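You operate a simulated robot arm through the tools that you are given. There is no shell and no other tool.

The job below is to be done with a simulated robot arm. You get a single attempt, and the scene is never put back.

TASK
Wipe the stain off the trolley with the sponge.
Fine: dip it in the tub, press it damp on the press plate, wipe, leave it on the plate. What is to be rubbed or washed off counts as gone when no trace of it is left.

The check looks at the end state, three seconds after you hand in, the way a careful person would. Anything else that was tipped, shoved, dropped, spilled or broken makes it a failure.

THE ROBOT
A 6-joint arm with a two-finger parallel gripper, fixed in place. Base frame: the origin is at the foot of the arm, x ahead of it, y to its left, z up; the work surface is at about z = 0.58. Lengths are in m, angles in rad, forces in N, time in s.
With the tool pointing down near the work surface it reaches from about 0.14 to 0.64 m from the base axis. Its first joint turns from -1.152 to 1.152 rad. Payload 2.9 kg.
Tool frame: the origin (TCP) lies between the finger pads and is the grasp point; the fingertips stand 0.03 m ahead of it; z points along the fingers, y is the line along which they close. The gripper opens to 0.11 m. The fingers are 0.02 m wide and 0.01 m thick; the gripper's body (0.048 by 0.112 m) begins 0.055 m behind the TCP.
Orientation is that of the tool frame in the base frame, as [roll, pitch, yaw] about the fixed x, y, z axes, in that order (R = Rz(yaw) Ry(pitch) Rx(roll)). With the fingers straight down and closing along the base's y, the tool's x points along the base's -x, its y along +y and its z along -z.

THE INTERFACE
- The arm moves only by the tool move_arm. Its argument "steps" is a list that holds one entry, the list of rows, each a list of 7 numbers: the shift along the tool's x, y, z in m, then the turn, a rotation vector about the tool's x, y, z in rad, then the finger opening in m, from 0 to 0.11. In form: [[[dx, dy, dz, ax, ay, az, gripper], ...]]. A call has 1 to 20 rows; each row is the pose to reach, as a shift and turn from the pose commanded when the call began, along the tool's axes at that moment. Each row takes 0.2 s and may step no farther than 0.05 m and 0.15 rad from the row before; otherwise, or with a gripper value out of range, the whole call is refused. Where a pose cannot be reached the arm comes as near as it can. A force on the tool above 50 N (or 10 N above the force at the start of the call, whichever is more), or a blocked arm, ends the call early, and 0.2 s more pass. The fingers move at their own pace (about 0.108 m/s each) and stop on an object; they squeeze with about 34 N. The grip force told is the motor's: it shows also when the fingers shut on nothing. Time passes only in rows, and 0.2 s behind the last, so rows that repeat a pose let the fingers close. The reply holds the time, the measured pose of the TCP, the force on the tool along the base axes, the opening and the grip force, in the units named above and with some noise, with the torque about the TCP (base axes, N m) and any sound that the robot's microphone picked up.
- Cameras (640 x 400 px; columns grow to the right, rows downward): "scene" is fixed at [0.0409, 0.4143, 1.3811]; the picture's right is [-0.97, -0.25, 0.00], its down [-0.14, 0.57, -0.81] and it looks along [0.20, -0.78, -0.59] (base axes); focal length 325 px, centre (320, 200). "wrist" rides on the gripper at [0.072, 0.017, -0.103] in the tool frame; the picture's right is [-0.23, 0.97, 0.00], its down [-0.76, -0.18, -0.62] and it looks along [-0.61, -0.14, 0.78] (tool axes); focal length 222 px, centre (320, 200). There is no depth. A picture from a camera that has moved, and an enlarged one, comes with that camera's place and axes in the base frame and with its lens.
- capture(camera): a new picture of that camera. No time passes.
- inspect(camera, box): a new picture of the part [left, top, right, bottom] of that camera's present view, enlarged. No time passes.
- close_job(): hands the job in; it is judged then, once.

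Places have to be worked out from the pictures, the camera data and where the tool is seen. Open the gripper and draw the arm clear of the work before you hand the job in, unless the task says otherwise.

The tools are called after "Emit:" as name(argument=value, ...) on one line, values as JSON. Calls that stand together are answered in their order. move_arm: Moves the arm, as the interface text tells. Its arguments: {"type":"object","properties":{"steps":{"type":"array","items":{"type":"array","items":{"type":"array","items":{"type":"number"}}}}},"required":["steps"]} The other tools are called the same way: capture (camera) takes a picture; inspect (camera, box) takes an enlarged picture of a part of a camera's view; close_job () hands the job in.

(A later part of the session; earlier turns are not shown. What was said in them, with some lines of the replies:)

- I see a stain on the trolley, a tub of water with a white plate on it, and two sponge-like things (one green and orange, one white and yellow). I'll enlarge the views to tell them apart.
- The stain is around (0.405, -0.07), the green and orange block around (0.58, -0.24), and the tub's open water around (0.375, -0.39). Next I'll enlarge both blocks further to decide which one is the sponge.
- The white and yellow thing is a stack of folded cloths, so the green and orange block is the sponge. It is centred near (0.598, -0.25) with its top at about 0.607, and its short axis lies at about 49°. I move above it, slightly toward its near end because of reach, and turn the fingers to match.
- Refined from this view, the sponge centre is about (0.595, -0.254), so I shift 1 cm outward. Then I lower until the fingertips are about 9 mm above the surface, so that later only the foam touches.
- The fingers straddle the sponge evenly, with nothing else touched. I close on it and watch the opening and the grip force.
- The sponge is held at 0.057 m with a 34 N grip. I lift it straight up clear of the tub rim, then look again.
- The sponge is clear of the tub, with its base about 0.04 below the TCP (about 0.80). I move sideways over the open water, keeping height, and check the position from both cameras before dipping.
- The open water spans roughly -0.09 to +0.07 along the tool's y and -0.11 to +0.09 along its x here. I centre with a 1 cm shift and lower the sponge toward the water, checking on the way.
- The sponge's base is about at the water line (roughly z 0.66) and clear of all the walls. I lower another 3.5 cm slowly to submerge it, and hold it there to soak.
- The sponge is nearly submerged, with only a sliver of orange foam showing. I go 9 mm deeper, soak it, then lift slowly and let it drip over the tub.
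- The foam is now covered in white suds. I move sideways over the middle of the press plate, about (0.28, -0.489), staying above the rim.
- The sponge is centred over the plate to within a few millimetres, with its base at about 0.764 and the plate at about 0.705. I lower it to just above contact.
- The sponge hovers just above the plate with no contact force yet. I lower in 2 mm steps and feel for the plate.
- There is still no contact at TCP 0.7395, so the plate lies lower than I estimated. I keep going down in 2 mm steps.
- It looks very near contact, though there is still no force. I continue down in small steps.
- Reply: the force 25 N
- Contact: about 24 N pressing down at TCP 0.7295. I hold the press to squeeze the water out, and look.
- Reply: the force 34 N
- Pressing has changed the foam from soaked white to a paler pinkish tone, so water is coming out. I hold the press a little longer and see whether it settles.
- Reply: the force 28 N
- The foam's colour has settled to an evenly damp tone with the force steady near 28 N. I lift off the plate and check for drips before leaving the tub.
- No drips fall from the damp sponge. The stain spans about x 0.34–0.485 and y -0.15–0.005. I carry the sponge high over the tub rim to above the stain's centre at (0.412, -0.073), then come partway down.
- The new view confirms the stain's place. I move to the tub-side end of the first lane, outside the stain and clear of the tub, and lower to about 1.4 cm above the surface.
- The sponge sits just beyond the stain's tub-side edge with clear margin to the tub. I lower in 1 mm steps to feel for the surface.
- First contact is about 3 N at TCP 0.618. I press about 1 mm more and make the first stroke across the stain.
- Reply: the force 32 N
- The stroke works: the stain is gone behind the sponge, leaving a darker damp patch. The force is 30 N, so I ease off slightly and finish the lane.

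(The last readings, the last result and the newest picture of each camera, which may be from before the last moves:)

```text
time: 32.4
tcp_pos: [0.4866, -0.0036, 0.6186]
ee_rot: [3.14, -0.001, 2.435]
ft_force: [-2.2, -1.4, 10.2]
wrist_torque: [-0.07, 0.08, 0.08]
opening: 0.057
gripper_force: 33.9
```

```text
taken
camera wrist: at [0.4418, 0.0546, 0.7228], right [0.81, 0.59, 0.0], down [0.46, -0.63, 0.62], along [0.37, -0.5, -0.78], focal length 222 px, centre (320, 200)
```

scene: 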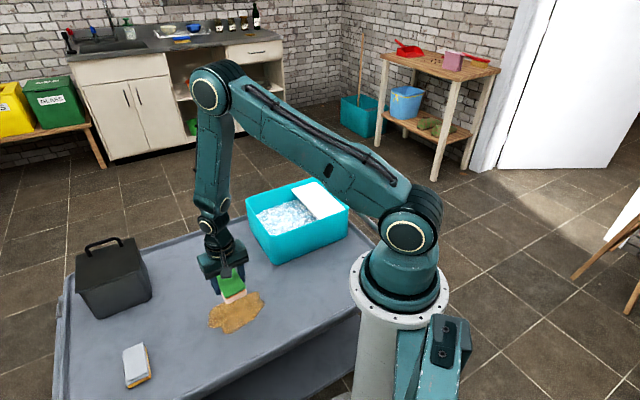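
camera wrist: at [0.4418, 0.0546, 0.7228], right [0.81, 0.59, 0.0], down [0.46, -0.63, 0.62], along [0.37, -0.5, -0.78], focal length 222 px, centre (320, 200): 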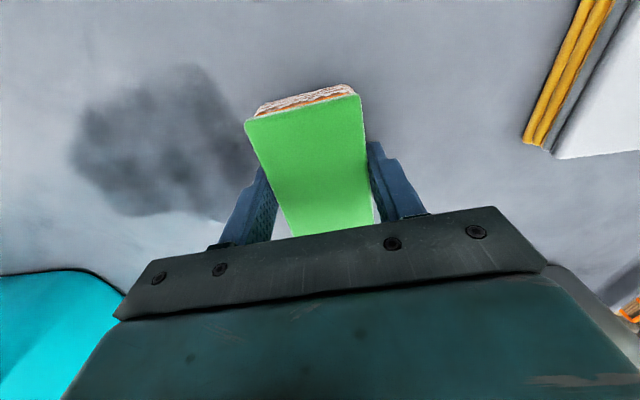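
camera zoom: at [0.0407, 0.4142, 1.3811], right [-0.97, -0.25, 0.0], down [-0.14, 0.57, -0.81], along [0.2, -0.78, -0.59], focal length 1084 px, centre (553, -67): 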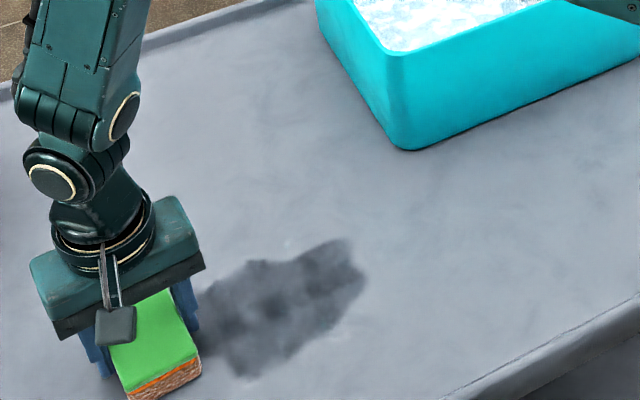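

The whole stain has turned from brown to a grey smear of the same shape, so it needs more rubbing. I shift toward the base for the second lane and stroke back across it.

Emit:
move_arm(steps=[[[0.02, 0, 0, 0, 0, 0, 0.03], [0.035, -0.005, 0, 0, 0, 0, 0.03], [0.035, -0.03, 0, 0, 0, 0, 0.03], [0.035, -0.055, 0, 0, 0, 0, 0.03], [0.035, -0.08, 0, 0, 0, 0, 0.03], [0.035, -0.105, 0, 0, 0, 0, 0.03], [0.035, -0.13, 0, 0, 0, 0, 0.03], [0.035, -0.155, 0, 0, 0, 0, 0.03], [0.035, -0.18, 0, 0, 0, 0, 0.03], [0.035, -0.195, 0, 0, 0, 0, 0.03]]])

Emit:
inspect(camera="scene", box=[190, 220, 310, 340])

Emit:
capture(camera="wrist")

```text
time: 34.6
tcp_pos: [0.3338, -0.1305, 0.6197]
ee_rot: [3.141, -0.001, 2.435]
ft_force: [0.2, 0.5, 0.2]
wrist_torque: [-0.01, 0.0, -0.01]
opening: 0.0568
gripper_force: 34.0
```

```text
3.33 times, centred on (250, 280) of scene
camera zoom: at [0.0409, 0.4143, 1.3811], right [-0.97, -0.25, 0.0], down [-0.14, 0.57, -0.81], along [0.2, -0.78, -0.59], focal length 1084 px, centre (553, -67)
```

zoom: 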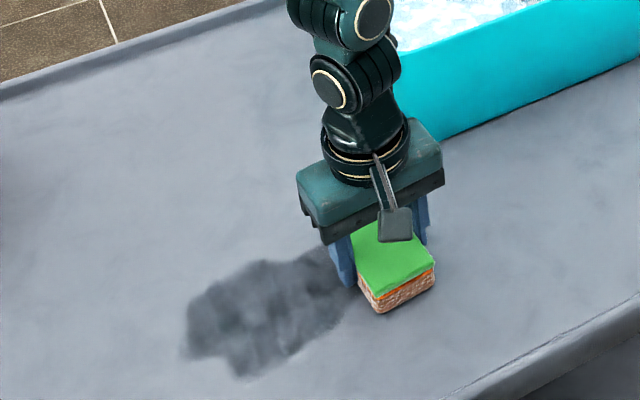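

```text
taken
camera wrist: at [0.2882, -0.0712, 0.7232], right [0.8, 0.59, 0.0], down [0.46, -0.63, 0.62], along [0.37, -0.5, -0.78], focal length 222 px, centre (320, 200)
```

wrist: 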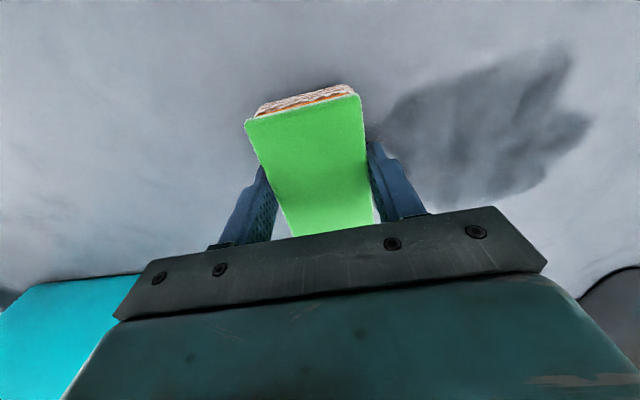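

Contact was lost at this end (0 N), so that pass was light. I lower about 1 mm and scrub forward and back through the middle lane.

Emit:
move_arm(steps=[[[0, 0, 0.001, 0, 0, 0, 0.03], [0, 0.02, 0.0012, 0, 0, 0, 0.03], [0, 0.045, 0.0012, 0, 0, 0, 0.03], [0, 0.07, 0.001, 0, 0, 0, 0.03], [0, 0.095, 0.001, 0, 0, 0, 0.03], [0, 0.12, 0.001, 0, 0, 0, 0.03], [0, 0.145, 0.001, 0, 0, 0, 0.03], [0, 0.17, 0.001, 0, 0, 0, 0.03]]])

Emit:
inspect(camera="scene", box=[190, 220, 310, 340])

Emit:
capture(camera="wrist")

```text
time: 36.4
tcp_pos: [0.4453, -0.0024, 0.6197]
ee_rot: [-3.141, -0.002, 2.434]
ft_force: [-6.1, -6.9, 25.6]
wrist_torque: [-0.26, 0.18, 0.11]
opening: 0.0571
gripper_force: 34.2
```

```text
3.33 times, centred on (250, 280) of scene
camera zoom: at [0.0405, 0.4142, 1.3811], right [-0.97, -0.25, 0.0], down [-0.14, 0.57, -0.81], along [0.2, -0.78, -0.59], focal length 1084 px, centre (553, -67)
```

zoom: 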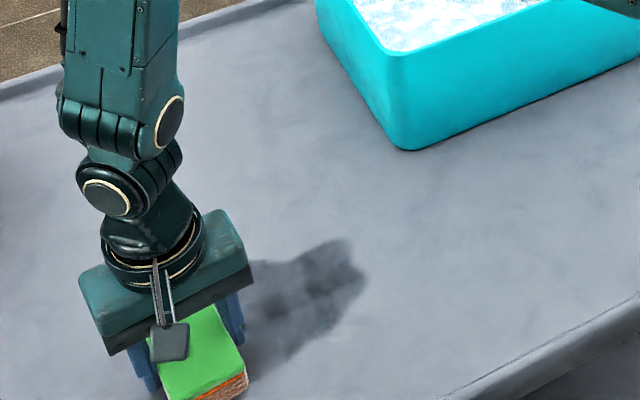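

```text
taken
camera wrist: at [0.3995, 0.0569, 0.7226], right [0.81, 0.59, 0.0], down [0.46, -0.63, 0.62], along [0.37, -0.5, -0.78], focal length 222 px, centre (320, 200)
```

wrist: 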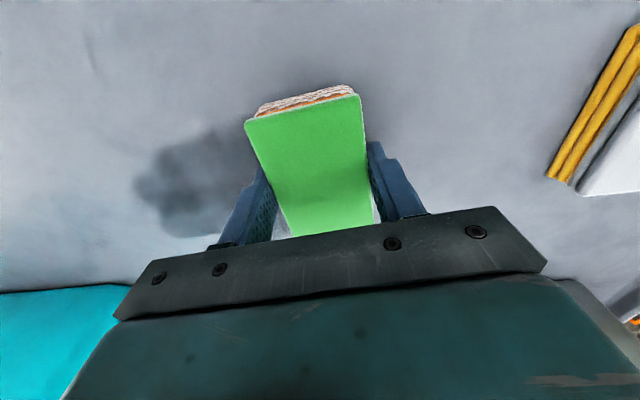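

The grey smear is still there and looks about as dark. I make another firm return stroke and compare the patch before and after.

Emit:
move_arm(steps=[[[0, -0.025, 0, 0, 0, 0, 0.03], [0, -0.05, 0, 0, 0, 0, 0.03], [0, -0.075, 0, 0, 0, 0, 0.03], [0, -0.1, 0.0004, 0, 0, 0, 0.03], [0, -0.125, 0.0006, 0, 0, 0, 0.03], [0, -0.15, 0.0008, 0, 0, 0, 0.03], [0, -0.17, 0.001, 0, 0, 0, 0.03]]])

Emit:
inspect(camera="scene", box=[190, 220, 310, 340])

Emit:
capture(camera="wrist")

```text
time: 38.0
tcp_pos: [0.3347, -0.1312, 0.618]
ee_rot: [3.137, 0.001, 2.435]
ft_force: [10.1, 12.8, 40.9]
wrist_torque: [0.22, -0.16, -0.02]
opening: 0.0571
gripper_force: 33.9
```

```text
3.33 times, centred on (250, 280) of scene
camera zoom: at [0.0406, 0.4147, 1.381], right [-0.97, -0.25, 0.0], down [-0.14, 0.57, -0.81], along [0.2, -0.78, -0.59], focal length 1084 px, centre (553, -67)
```

zoom: 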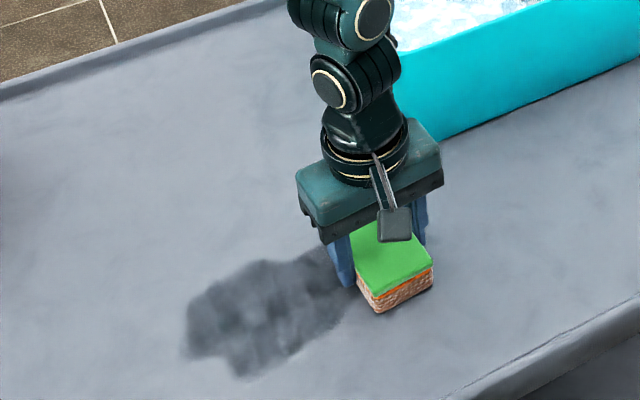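

```text
taken
camera wrist: at [0.289, -0.0718, 0.7222], right [0.81, 0.59, 0.01], down [0.46, -0.63, 0.62], along [0.37, -0.5, -0.78], focal length 222 px, centre (320, 200)
```

wrist: 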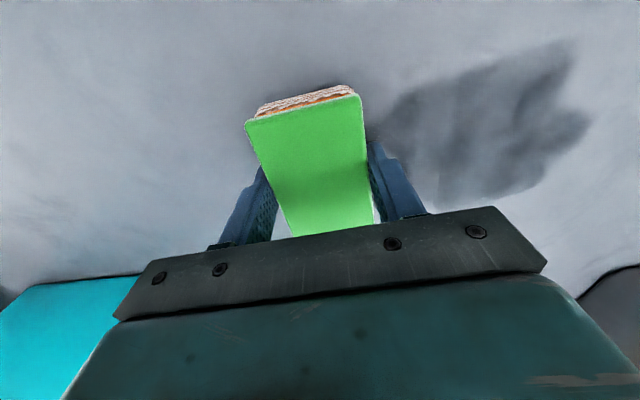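

More rubbing isn't changing the grey patch. I lift off and look closely at the patch and at how dirty the sponge has become.

Emit:
move_arm(steps=[[[0, 0, -0.02, 0, 0, 0, 0.03], [0, 0, -0.06, 0, 0, 0, 0.03], [0, 0, -0.11, 0, 0, 0, 0.03], [0, -0.03, -0.15, 0, 0, 0, 0.03], [0, -0.06, -0.18, 0, 0, 0, 0.03], [0, -0.1, -0.2, 0, 0, 0, 0.03], [0, -0.1, -0.2, 0, 0, 0, 0.03]]])

Emit:
inspect(camera="scene", box=[190, 270, 290, 350])

Emit:
inspect(camera="scene", box=[250, 130, 390, 260])

Emit:
capture(camera="wrist")

```text
time: 39.6
tcp_pos: [0.2684, -0.2072, 0.8175]
ee_rot: [-3.14, -0.003, 2.435]
ft_force: [0.1, -0.2, 0.5]
wrist_torque: [0.03, -0.04, 0.0]
opening: 0.0571
gripper_force: 34.2
```

```text
5.00 times, centred on (240, 310) of scene
camera zoom: at [0.0409, 0.4143, 1.3811], right [-0.97, -0.25, 0.0], down [-0.14, 0.57, -0.81], along [0.2, -0.78, -0.59], focal length 1625 px, centre (720, -350)
```

zoom: 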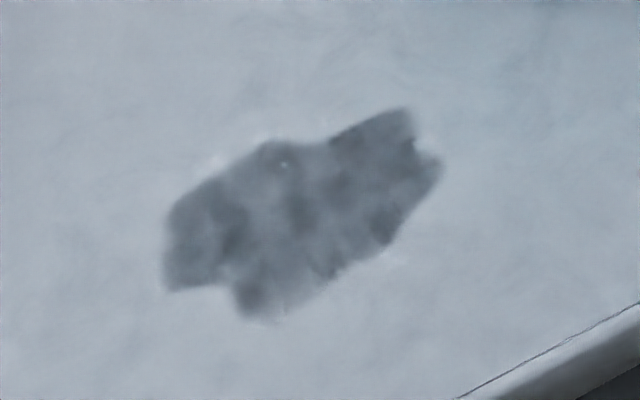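

```text
3.08 times, centred on (320, 195) of scene
camera zoom: at [0.0409, 0.4143, 1.3811], right [-0.97, -0.25, 0.0], down [-0.14, 0.57, -0.81], along [0.2, -0.78, -0.59], focal length 1000 px, centre (320, 215)
```

zoom: 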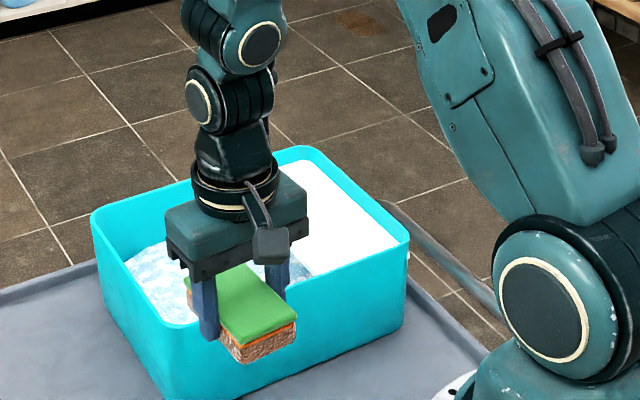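

```text
taken
camera wrist: at [0.2233, -0.1479, 0.9213], right [0.81, 0.59, 0.0], down [0.46, -0.63, 0.62], along [0.37, -0.5, -0.78], focal length 222 px, centre (320, 200)
```

wrist: 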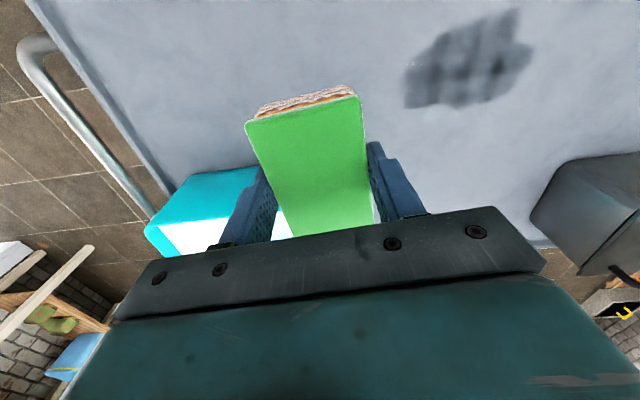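

The foam is now dirty brown and the patch is a grey smear it can't pick up, so the sponge needs rinsing. I carry it back over the open water, then dip and soak it again.

Emit:
move_arm(steps=[[[-0.0406, -0.0151, 0, 0, 0, 0, 0.03], [-0.0812, -0.0303, 0, 0, 0, 0, 0.03], [-0.1218, -0.0454, 0, 0, 0, 0, 0.03], [-0.1624, -0.0606, 0, 0, 0, 0, 0.03], [-0.203, -0.0757, 0, 0, 0, 0, 0.03], [-0.203, -0.0757, 0, 0, 0, 0, 0.03]]])

Emit:
capture(camera="wrist")

Emit:
inspect(camera="scene", box=[230, 130, 370, 260])

```text
time: 41.0
tcp_pos: [0.3739, -0.3972, 0.8157]
ee_rot: [3.141, -0.001, 2.434]
ft_force: [-0.4, 0.1, -0.8]
wrist_torque: [0.02, 0.01, 0.01]
opening: 0.057
gripper_force: 33.9
```

```text
taken
camera wrist: at [0.3296, -0.3384, 0.92], right [0.81, 0.59, 0.0], down [0.46, -0.63, 0.62], along [0.37, -0.5, -0.78], focal length 222 px, centre (320, 200)
```

wrist: 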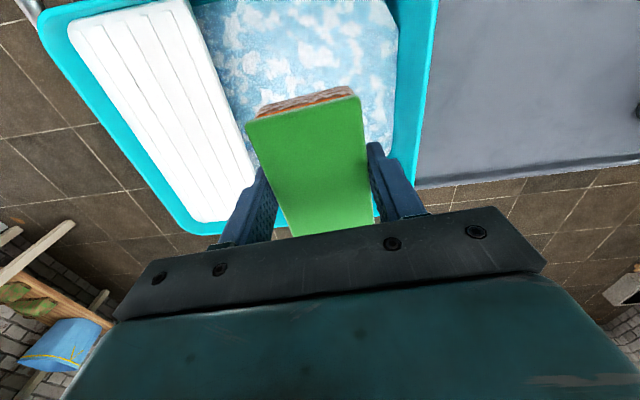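

```text
3.08 times, centred on (300, 195) of scene
camera zoom: at [0.0409, 0.4143, 1.3811], right [-0.97, -0.25, 0.0], down [-0.14, 0.57, -0.81], along [0.2, -0.78, -0.59], focal length 1000 px, centre (382, 215)
```

zoom: 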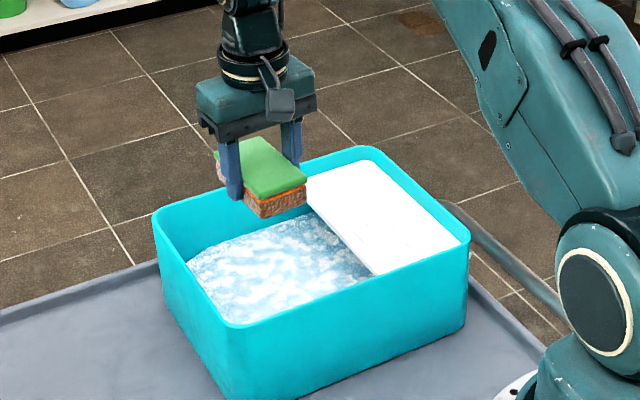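

The sponge is over the water at the same spot as before. I dip it to the same depth, swish it gently, and lift it slowly.

Emit:
move_arm(steps=[[[0, 0, 0.04, 0, 0, 0, 0.03], [0, 0, 0.08, 0, 0, 0, 0.03], [0, 0, 0.115, 0, 0, 0, 0.03], [0, 0, 0.135, 0, 0, 0, 0.03], [0, 0, 0.15, 0, 0, 0, 0.03], [0, 0, 0.16, 0, 0, 0, 0.03], [0, 0, 0.168, 0, 0, 0, 0.03], [0.008, 0, 0.168, 0, 0, 0, 0.03], [-0.008, 0, 0.168, 0, 0, 0, 0.03], [0.008, 0, 0.168, 0, 0, 0, 0.03], [-0.008, 0, 0.168, 0, 0, 0, 0.03], [0, 0, 0.168, 0, 0, 0, 0.03], [0, 0, 0.155, 0, 0, 0, 0.03], [0, 0, 0.14, 0, 0, 0, 0.03], [0, 0, 0.115, 0, 0, 0, 0.03], [0, 0, 0.085, 0, 0, 0, 0.03], [0, 0, 0.05, 0, 0, 0, 0.03], [0, 0, 0.015, 0, 0, 0, 0.03], [0, 0, 0.01, 0, 0, 0, 0.03], [0, 0, 0.01, 0, 0, 0, 0.03]]])

Emit:
inspect(camera="scene", box=[230, 130, 370, 260])

Emit:
inspect(camera="scene", box=[190, 270, 290, 350])

```text
time: 45.2
tcp_pos: [0.3746, -0.3962, 0.8058]
ee_rot: [-3.141, -0.002, 2.434]
ft_force: [-0.2, -0.2, -0.4]
wrist_torque: [-0.01, -0.03, 0.0]
opening: 0.0567
gripper_force: 33.4
```

```text
3.08 times, centred on (300, 195) of scene
camera zoom: at [0.0409, 0.4143, 1.3811], right [-0.97, -0.25, 0.0], down [-0.14, 0.57, -0.81], along [0.2, -0.78, -0.59], focal length 1000 px, centre (382, 215)
```

zoom: 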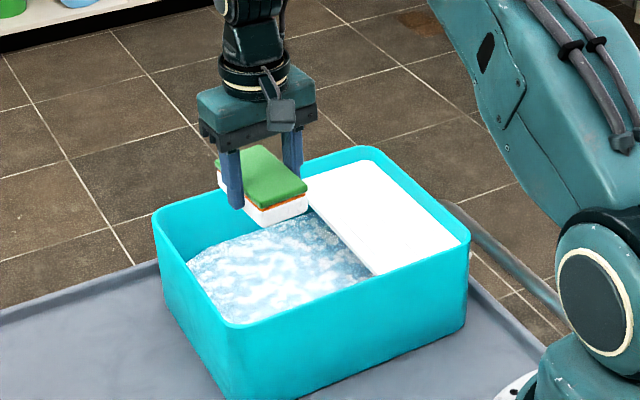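

```text
5.00 times, centred on (240, 310) of scene
camera zoom: at [0.0409, 0.4143, 1.3811], right [-0.97, -0.25, 0.0], down [-0.14, 0.57, -0.81], along [0.2, -0.78, -0.59], focal length 1625 px, centre (720, -350)
```

zoom: 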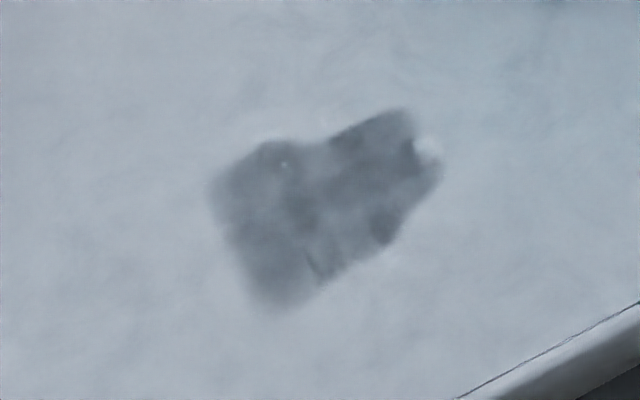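

The grey patch is shrinking by itself (its left lobe has vanished), so it's damp film drying rather than dirt. The sponge is rinsed white again, so I move it over the plate and check the patch again.

Emit:
move_arm(steps=[[[0.004, -0.03, 0, 0, 0, 0, 0.03], [0.009, -0.065, 0, 0, 0, 0, 0.03], [0.015, -0.1, 0, 0, 0, 0, 0.03], [0.0195, -0.132, 0, 0, 0, 0, 0.03], [0.0195, -0.132, 0.03, 0, 0, 0, 0.03], [0.0195, -0.132, 0.06, 0, 0, 0, 0.03], [0.0195, -0.132, 0.071, 0, 0, 0, 0.03], [0.0195, -0.132, 0.073, 0, 0, 0, 0.03], [0.0195, -0.132, 0.074, 0, 0, 0, 0.03], [0.0195, -0.132, 0.075, 0, 0, 0, 0.03], [0.0195, -0.132, 0.075, 0, 0, 0, 0.03]]])

Emit:
inspect(camera="scene", box=[190, 270, 290, 350])

Emit:
inspect(camera="scene", box=[270, 150, 370, 230])

```text
time: 47.6
tcp_pos: [0.2737, -0.4838, 0.7314]
ee_rot: [-3.142, -0.001, 2.436]
ft_force: [-0.1, -0.5, -0.1]
wrist_torque: [-0.03, 0.02, -0.02]
opening: 0.0569
gripper_force: 34.8
```

```text
5.00 times, centred on (240, 310) of scene
camera zoom: at [0.0409, 0.4143, 1.3811], right [-0.97, -0.25, 0.0], down [-0.14, 0.57, -0.81], along [0.2, -0.78, -0.59], focal length 1625 px, centre (720, -350)
```

zoom: 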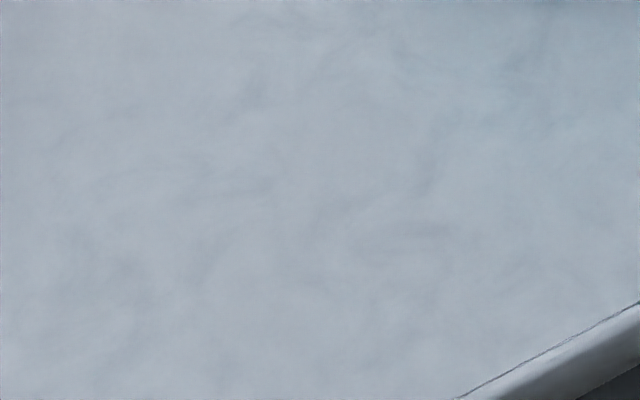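

```text
5.00 times, centred on (320, 190) of scene
camera zoom: at [0.0409, 0.4143, 1.3811], right [-0.97, -0.25, 0.0], down [-0.14, 0.57, -0.81], along [0.2, -0.78, -0.59], focal length 1625 px, centre (320, 250)
```

zoom: 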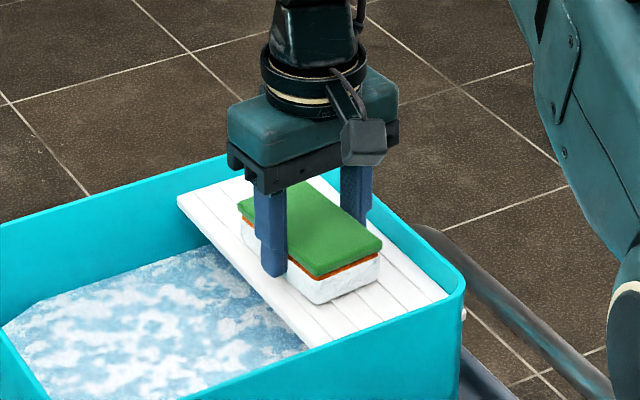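

The patch has dried away completely and no trace of the stain is left. I press the rinsed sponge out on the plate so that it's left damp there.

Emit:
move_arm(steps=[[[0, 0, 0.001, 0, 0, 0, 0.03], [0, 0, 0.002, 0, 0, 0, 0.03], [0, 0, 0.0028, 0, 0, 0, 0.03], [0, 0, 0.0028, 0, 0, 0, 0.03], [0, 0, 0.0028, 0, 0, 0, 0.03], [0, 0, 0.0028, 0, 0, 0, 0.03], [0, 0, 0.0028, 0, 0, 0, 0.03]]])

Emit:
inspect(camera="scene", box=[270, 150, 370, 230])

```text
time: 49.2
tcp_pos: [0.2742, -0.4845, 0.7291]
ee_rot: [-3.141, 0.001, 2.433]
ft_force: [-1.4, 1.0, 10.1]
wrist_torque: [-0.06, -0.03, -0.02]
opening: 0.0571
gripper_force: 34.1
```

```text
5.00 times, centred on (320, 190) of scene
camera zoom: at [0.0408, 0.4144, 1.3811], right [-0.97, -0.25, 0.0], down [-0.14, 0.57, -0.81], along [0.2, -0.78, -0.59], focal length 1625 px, centre (320, 250)
```

zoom: 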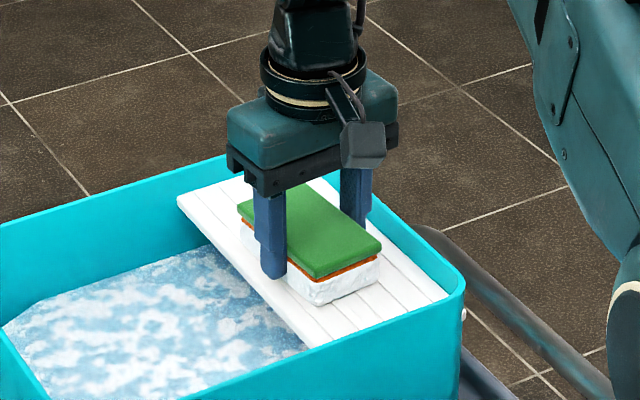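

That is only 10 N and the foam is still white. I press about 1.5 mm further to reach the earlier 25–30 N and hold.

Emit:
move_arm(steps=[[[0, 0, 0.0008, 0, 0, 0, 0.03], [0, 0, 0.0015, 0, 0, 0, 0.03], [0, 0, 0.0015, 0, 0, 0, 0.03], [0, 0, 0.0015, 0, 0, 0, 0.03], [0, 0, 0.0015, 0, 0, 0, 0.03], [0, 0, 0.0015, 0, 0, 0, 0.03], [0, 0, 0.0015, 0, 0, 0, 0.03]]])

Emit:
inspect(camera="scene", box=[270, 150, 370, 230])

```text
time: 50.8
tcp_pos: [0.2742, -0.4841, 0.7296]
ee_rot: [-3.141, 0.004, 2.434]
ft_force: [-1.9, 0.9, 29.8]
wrist_torque: [0.16, 0.12, -0.03]
opening: 0.0571
gripper_force: 34.3
```

```text
5.00 times, centred on (320, 190) of scene
camera zoom: at [0.0406, 0.4148, 1.3809], right [-0.97, -0.25, 0.0], down [-0.14, 0.57, -0.81], along [0.2, -0.78, -0.59], focal length 1625 px, centre (320, 250)
```

zoom: 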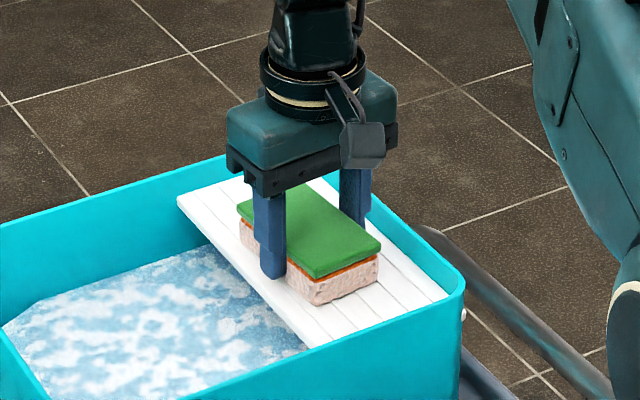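

The foam is pressed damp again at 30 N. I ease off the pressure, open the fingers only a little to stay clear of the tub wall, and rise straight up.

Emit:
move_arm(steps=[[[0, 0, -0.0015, 0, 0, 0, 0.03], [0, 0, -0.003, 0, 0, 0, 0.03], [0, 0, -0.003, 0, 0, 0, 0.06], [0, 0, -0.003, 0, 0, 0, 0.075], [0, 0, -0.003, 0, 0, 0, 0.075], [0, 0, -0.01, 0, 0, 0, 0.075], [0, 0, -0.025, 0, 0, 0, 0.075], [0, 0, -0.05, 0, 0, 0, 0.075], [0, 0, -0.09, 0, 0, 0, 0.09], [0, 0, -0.13, 0, 0, 0, 0.11], [0, 0, -0.16, 0, 0, 0, 0.11]]])

Emit:
capture(camera="scene")

Emit:
capture(camera="wrist")

```text
time: 53.2
tcp_pos: [0.2735, -0.4853, 0.8869]
ee_rot: [3.14, 0.0, 2.435]
ft_force: [0.4, 1.4, 0.3]
wrist_torque: [-0.02, 0.02, 0.0]
opening: 0.1101
gripper_force: 0.0
```

```text
taken
```

scene: 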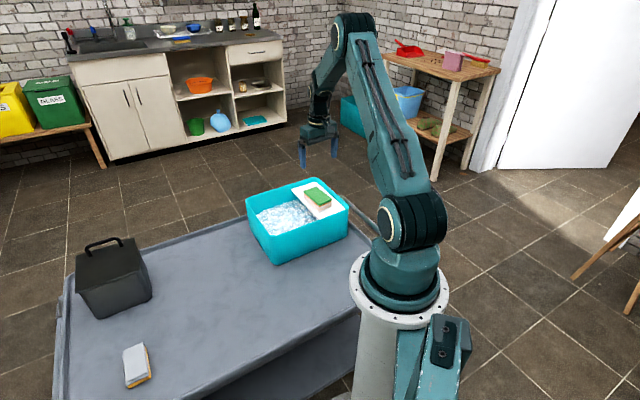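

```text
taken
camera wrist: at [0.2281, -0.426, 0.9912], right [0.81, 0.59, 0.0], down [0.46, -0.63, 0.62], along [0.37, -0.5, -0.78], focal length 222 px, centre (320, 200)
```

wrist: 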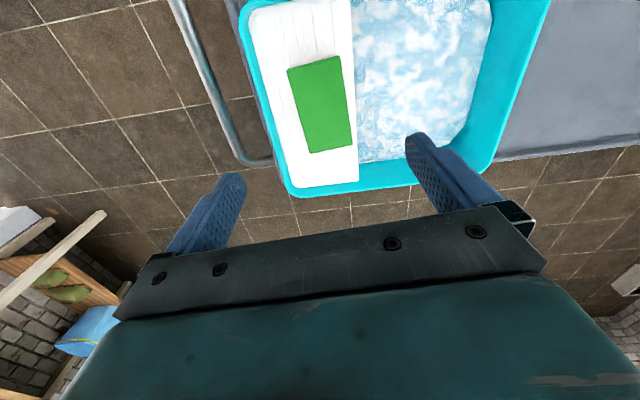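

The sponge rests flat on the plate and the gripper is open. I draw the arm up and away, back near its starting pose, and inspect the trolley for any trace.

Emit:
move_arm(steps=[[[0, 0, -0.04, 0, 0, 0, 0.11], [0, 0, -0.08, 0, 0, 0, 0.11], [0.012, 0.04, -0.09, 0, 0, 0, 0.11], [0.025, 0.08, -0.09, 0, 0, 0, 0.11], [0.038, 0.12, -0.09, 0, 0, 0, 0.11], [0.051, 0.16, -0.09, 0, 0, 0, 0.11], [0.064, 0.205, -0.09, 0, 0, 0, 0.11], [0.075, 0.245, -0.09, 0, 0, 0, 0.11], [0.08, 0.26, -0.09, 0, 0, 0, 0.11], [0.08, 0.26, -0.09, 0, 0, 0, 0.11]]])

Emit:
capture(camera="scene")

Emit:
inspect(camera="scene", box=[170, 250, 330, 370])

Emit:
inspect(camera="scene", box=[240, 160, 360, 270])

Emit:
capture(camera="wrist")

```text
time: 55.4
tcp_pos: [0.3818, -0.2343, 0.9774]
ee_rot: [3.142, -0.001, 2.434]
ft_force: [-0.3, -0.6, 0.3]
wrist_torque: [-0.01, -0.05, 0.01]
opening: 0.1101
gripper_force: 0.0
```

```text
taken
```

scene: 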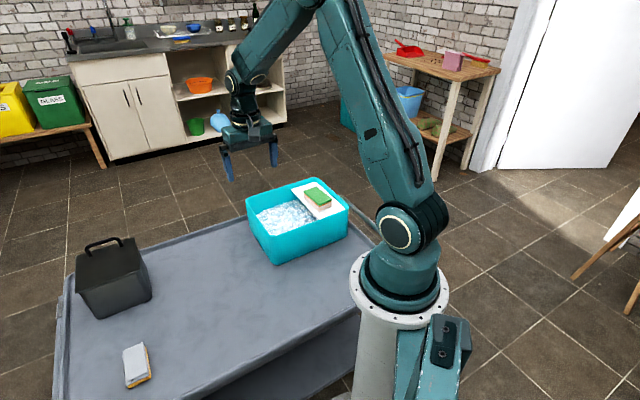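

```text
3.33 times, centred on (250, 310) of scene
camera zoom: at [0.0409, 0.4143, 1.3811], right [-0.97, -0.25, 0.0], down [-0.14, 0.57, -0.81], along [0.2, -0.78, -0.59], focal length 1084 px, centre (553, -167)
```

zoom: 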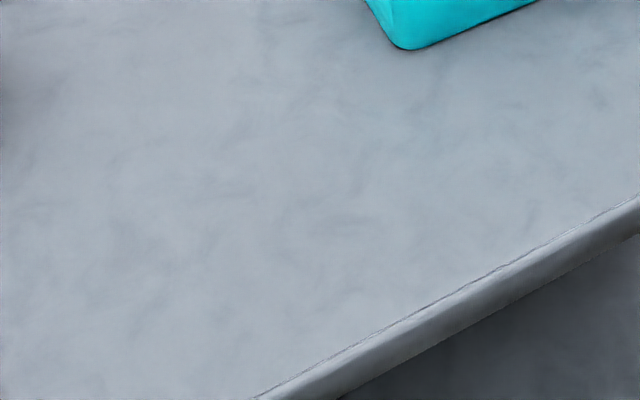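

```text
3.64 times, centred on (300, 215) of scene
camera zoom: at [0.0409, 0.4143, 1.3811], right [-0.97, -0.25, 0.0], down [-0.14, 0.57, -0.81], along [0.2, -0.78, -0.59], focal length 1182 px, centre (393, 146)
```

zoom: 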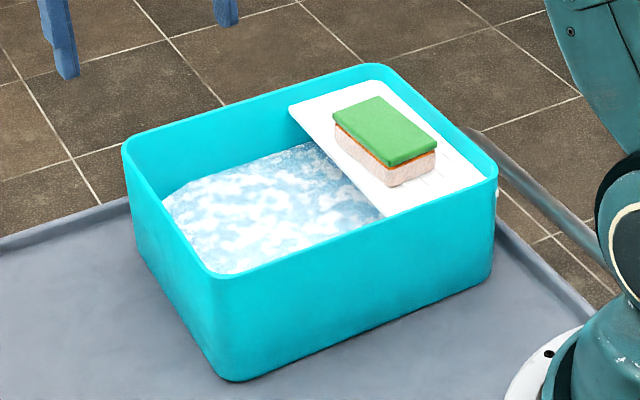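

```text
taken
camera wrist: at [0.337, -0.176, 1.0811], right [0.81, 0.59, 0.0], down [0.46, -0.63, 0.62], along [0.37, -0.5, -0.78], focal length 222 px, centre (320, 200)
```

wrist: 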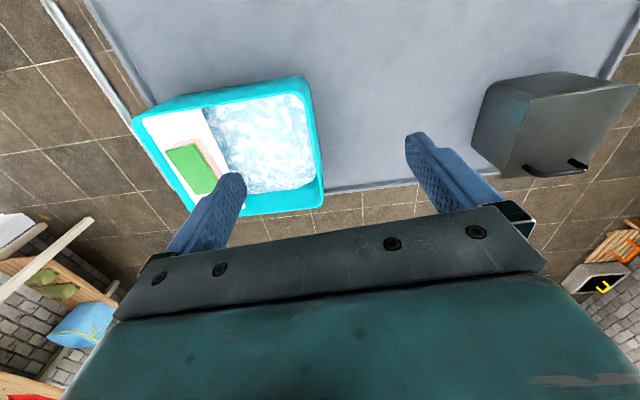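

The trolley is clean and dry with no trace of the stain, and the damp sponge lies on the press plate. The tub, cloths and box are where they were, and the arm is clear with its gripper open, so I hand in the job.

Emit:
close_job()

```text
The job is handed in.
```

The stain is off the trolley, and the rinsed sponge is lying damp on the press plate. I've handed the job in, but no verdict has come back yet.

- **Wiping:** I dipped the sponge in the tub, pressed it on the plate at about 30 N and wiped the stain in overlapping strokes. A grey patch was left behind. It turned out to be damp film, and it dried away completely. The last close-up of the trolley shows no trace of the stain.
- **Sponge:** It picked up dirt from the stain, so I rinsed it in the tub and pressed it out a second time before leaving it on the plate.
- **Everything else:** In the last pictures the tub, the folded cloths and the black box look undisturbed, and I saw no drips or spills. The gripper is open, and the arm is back near where it started.
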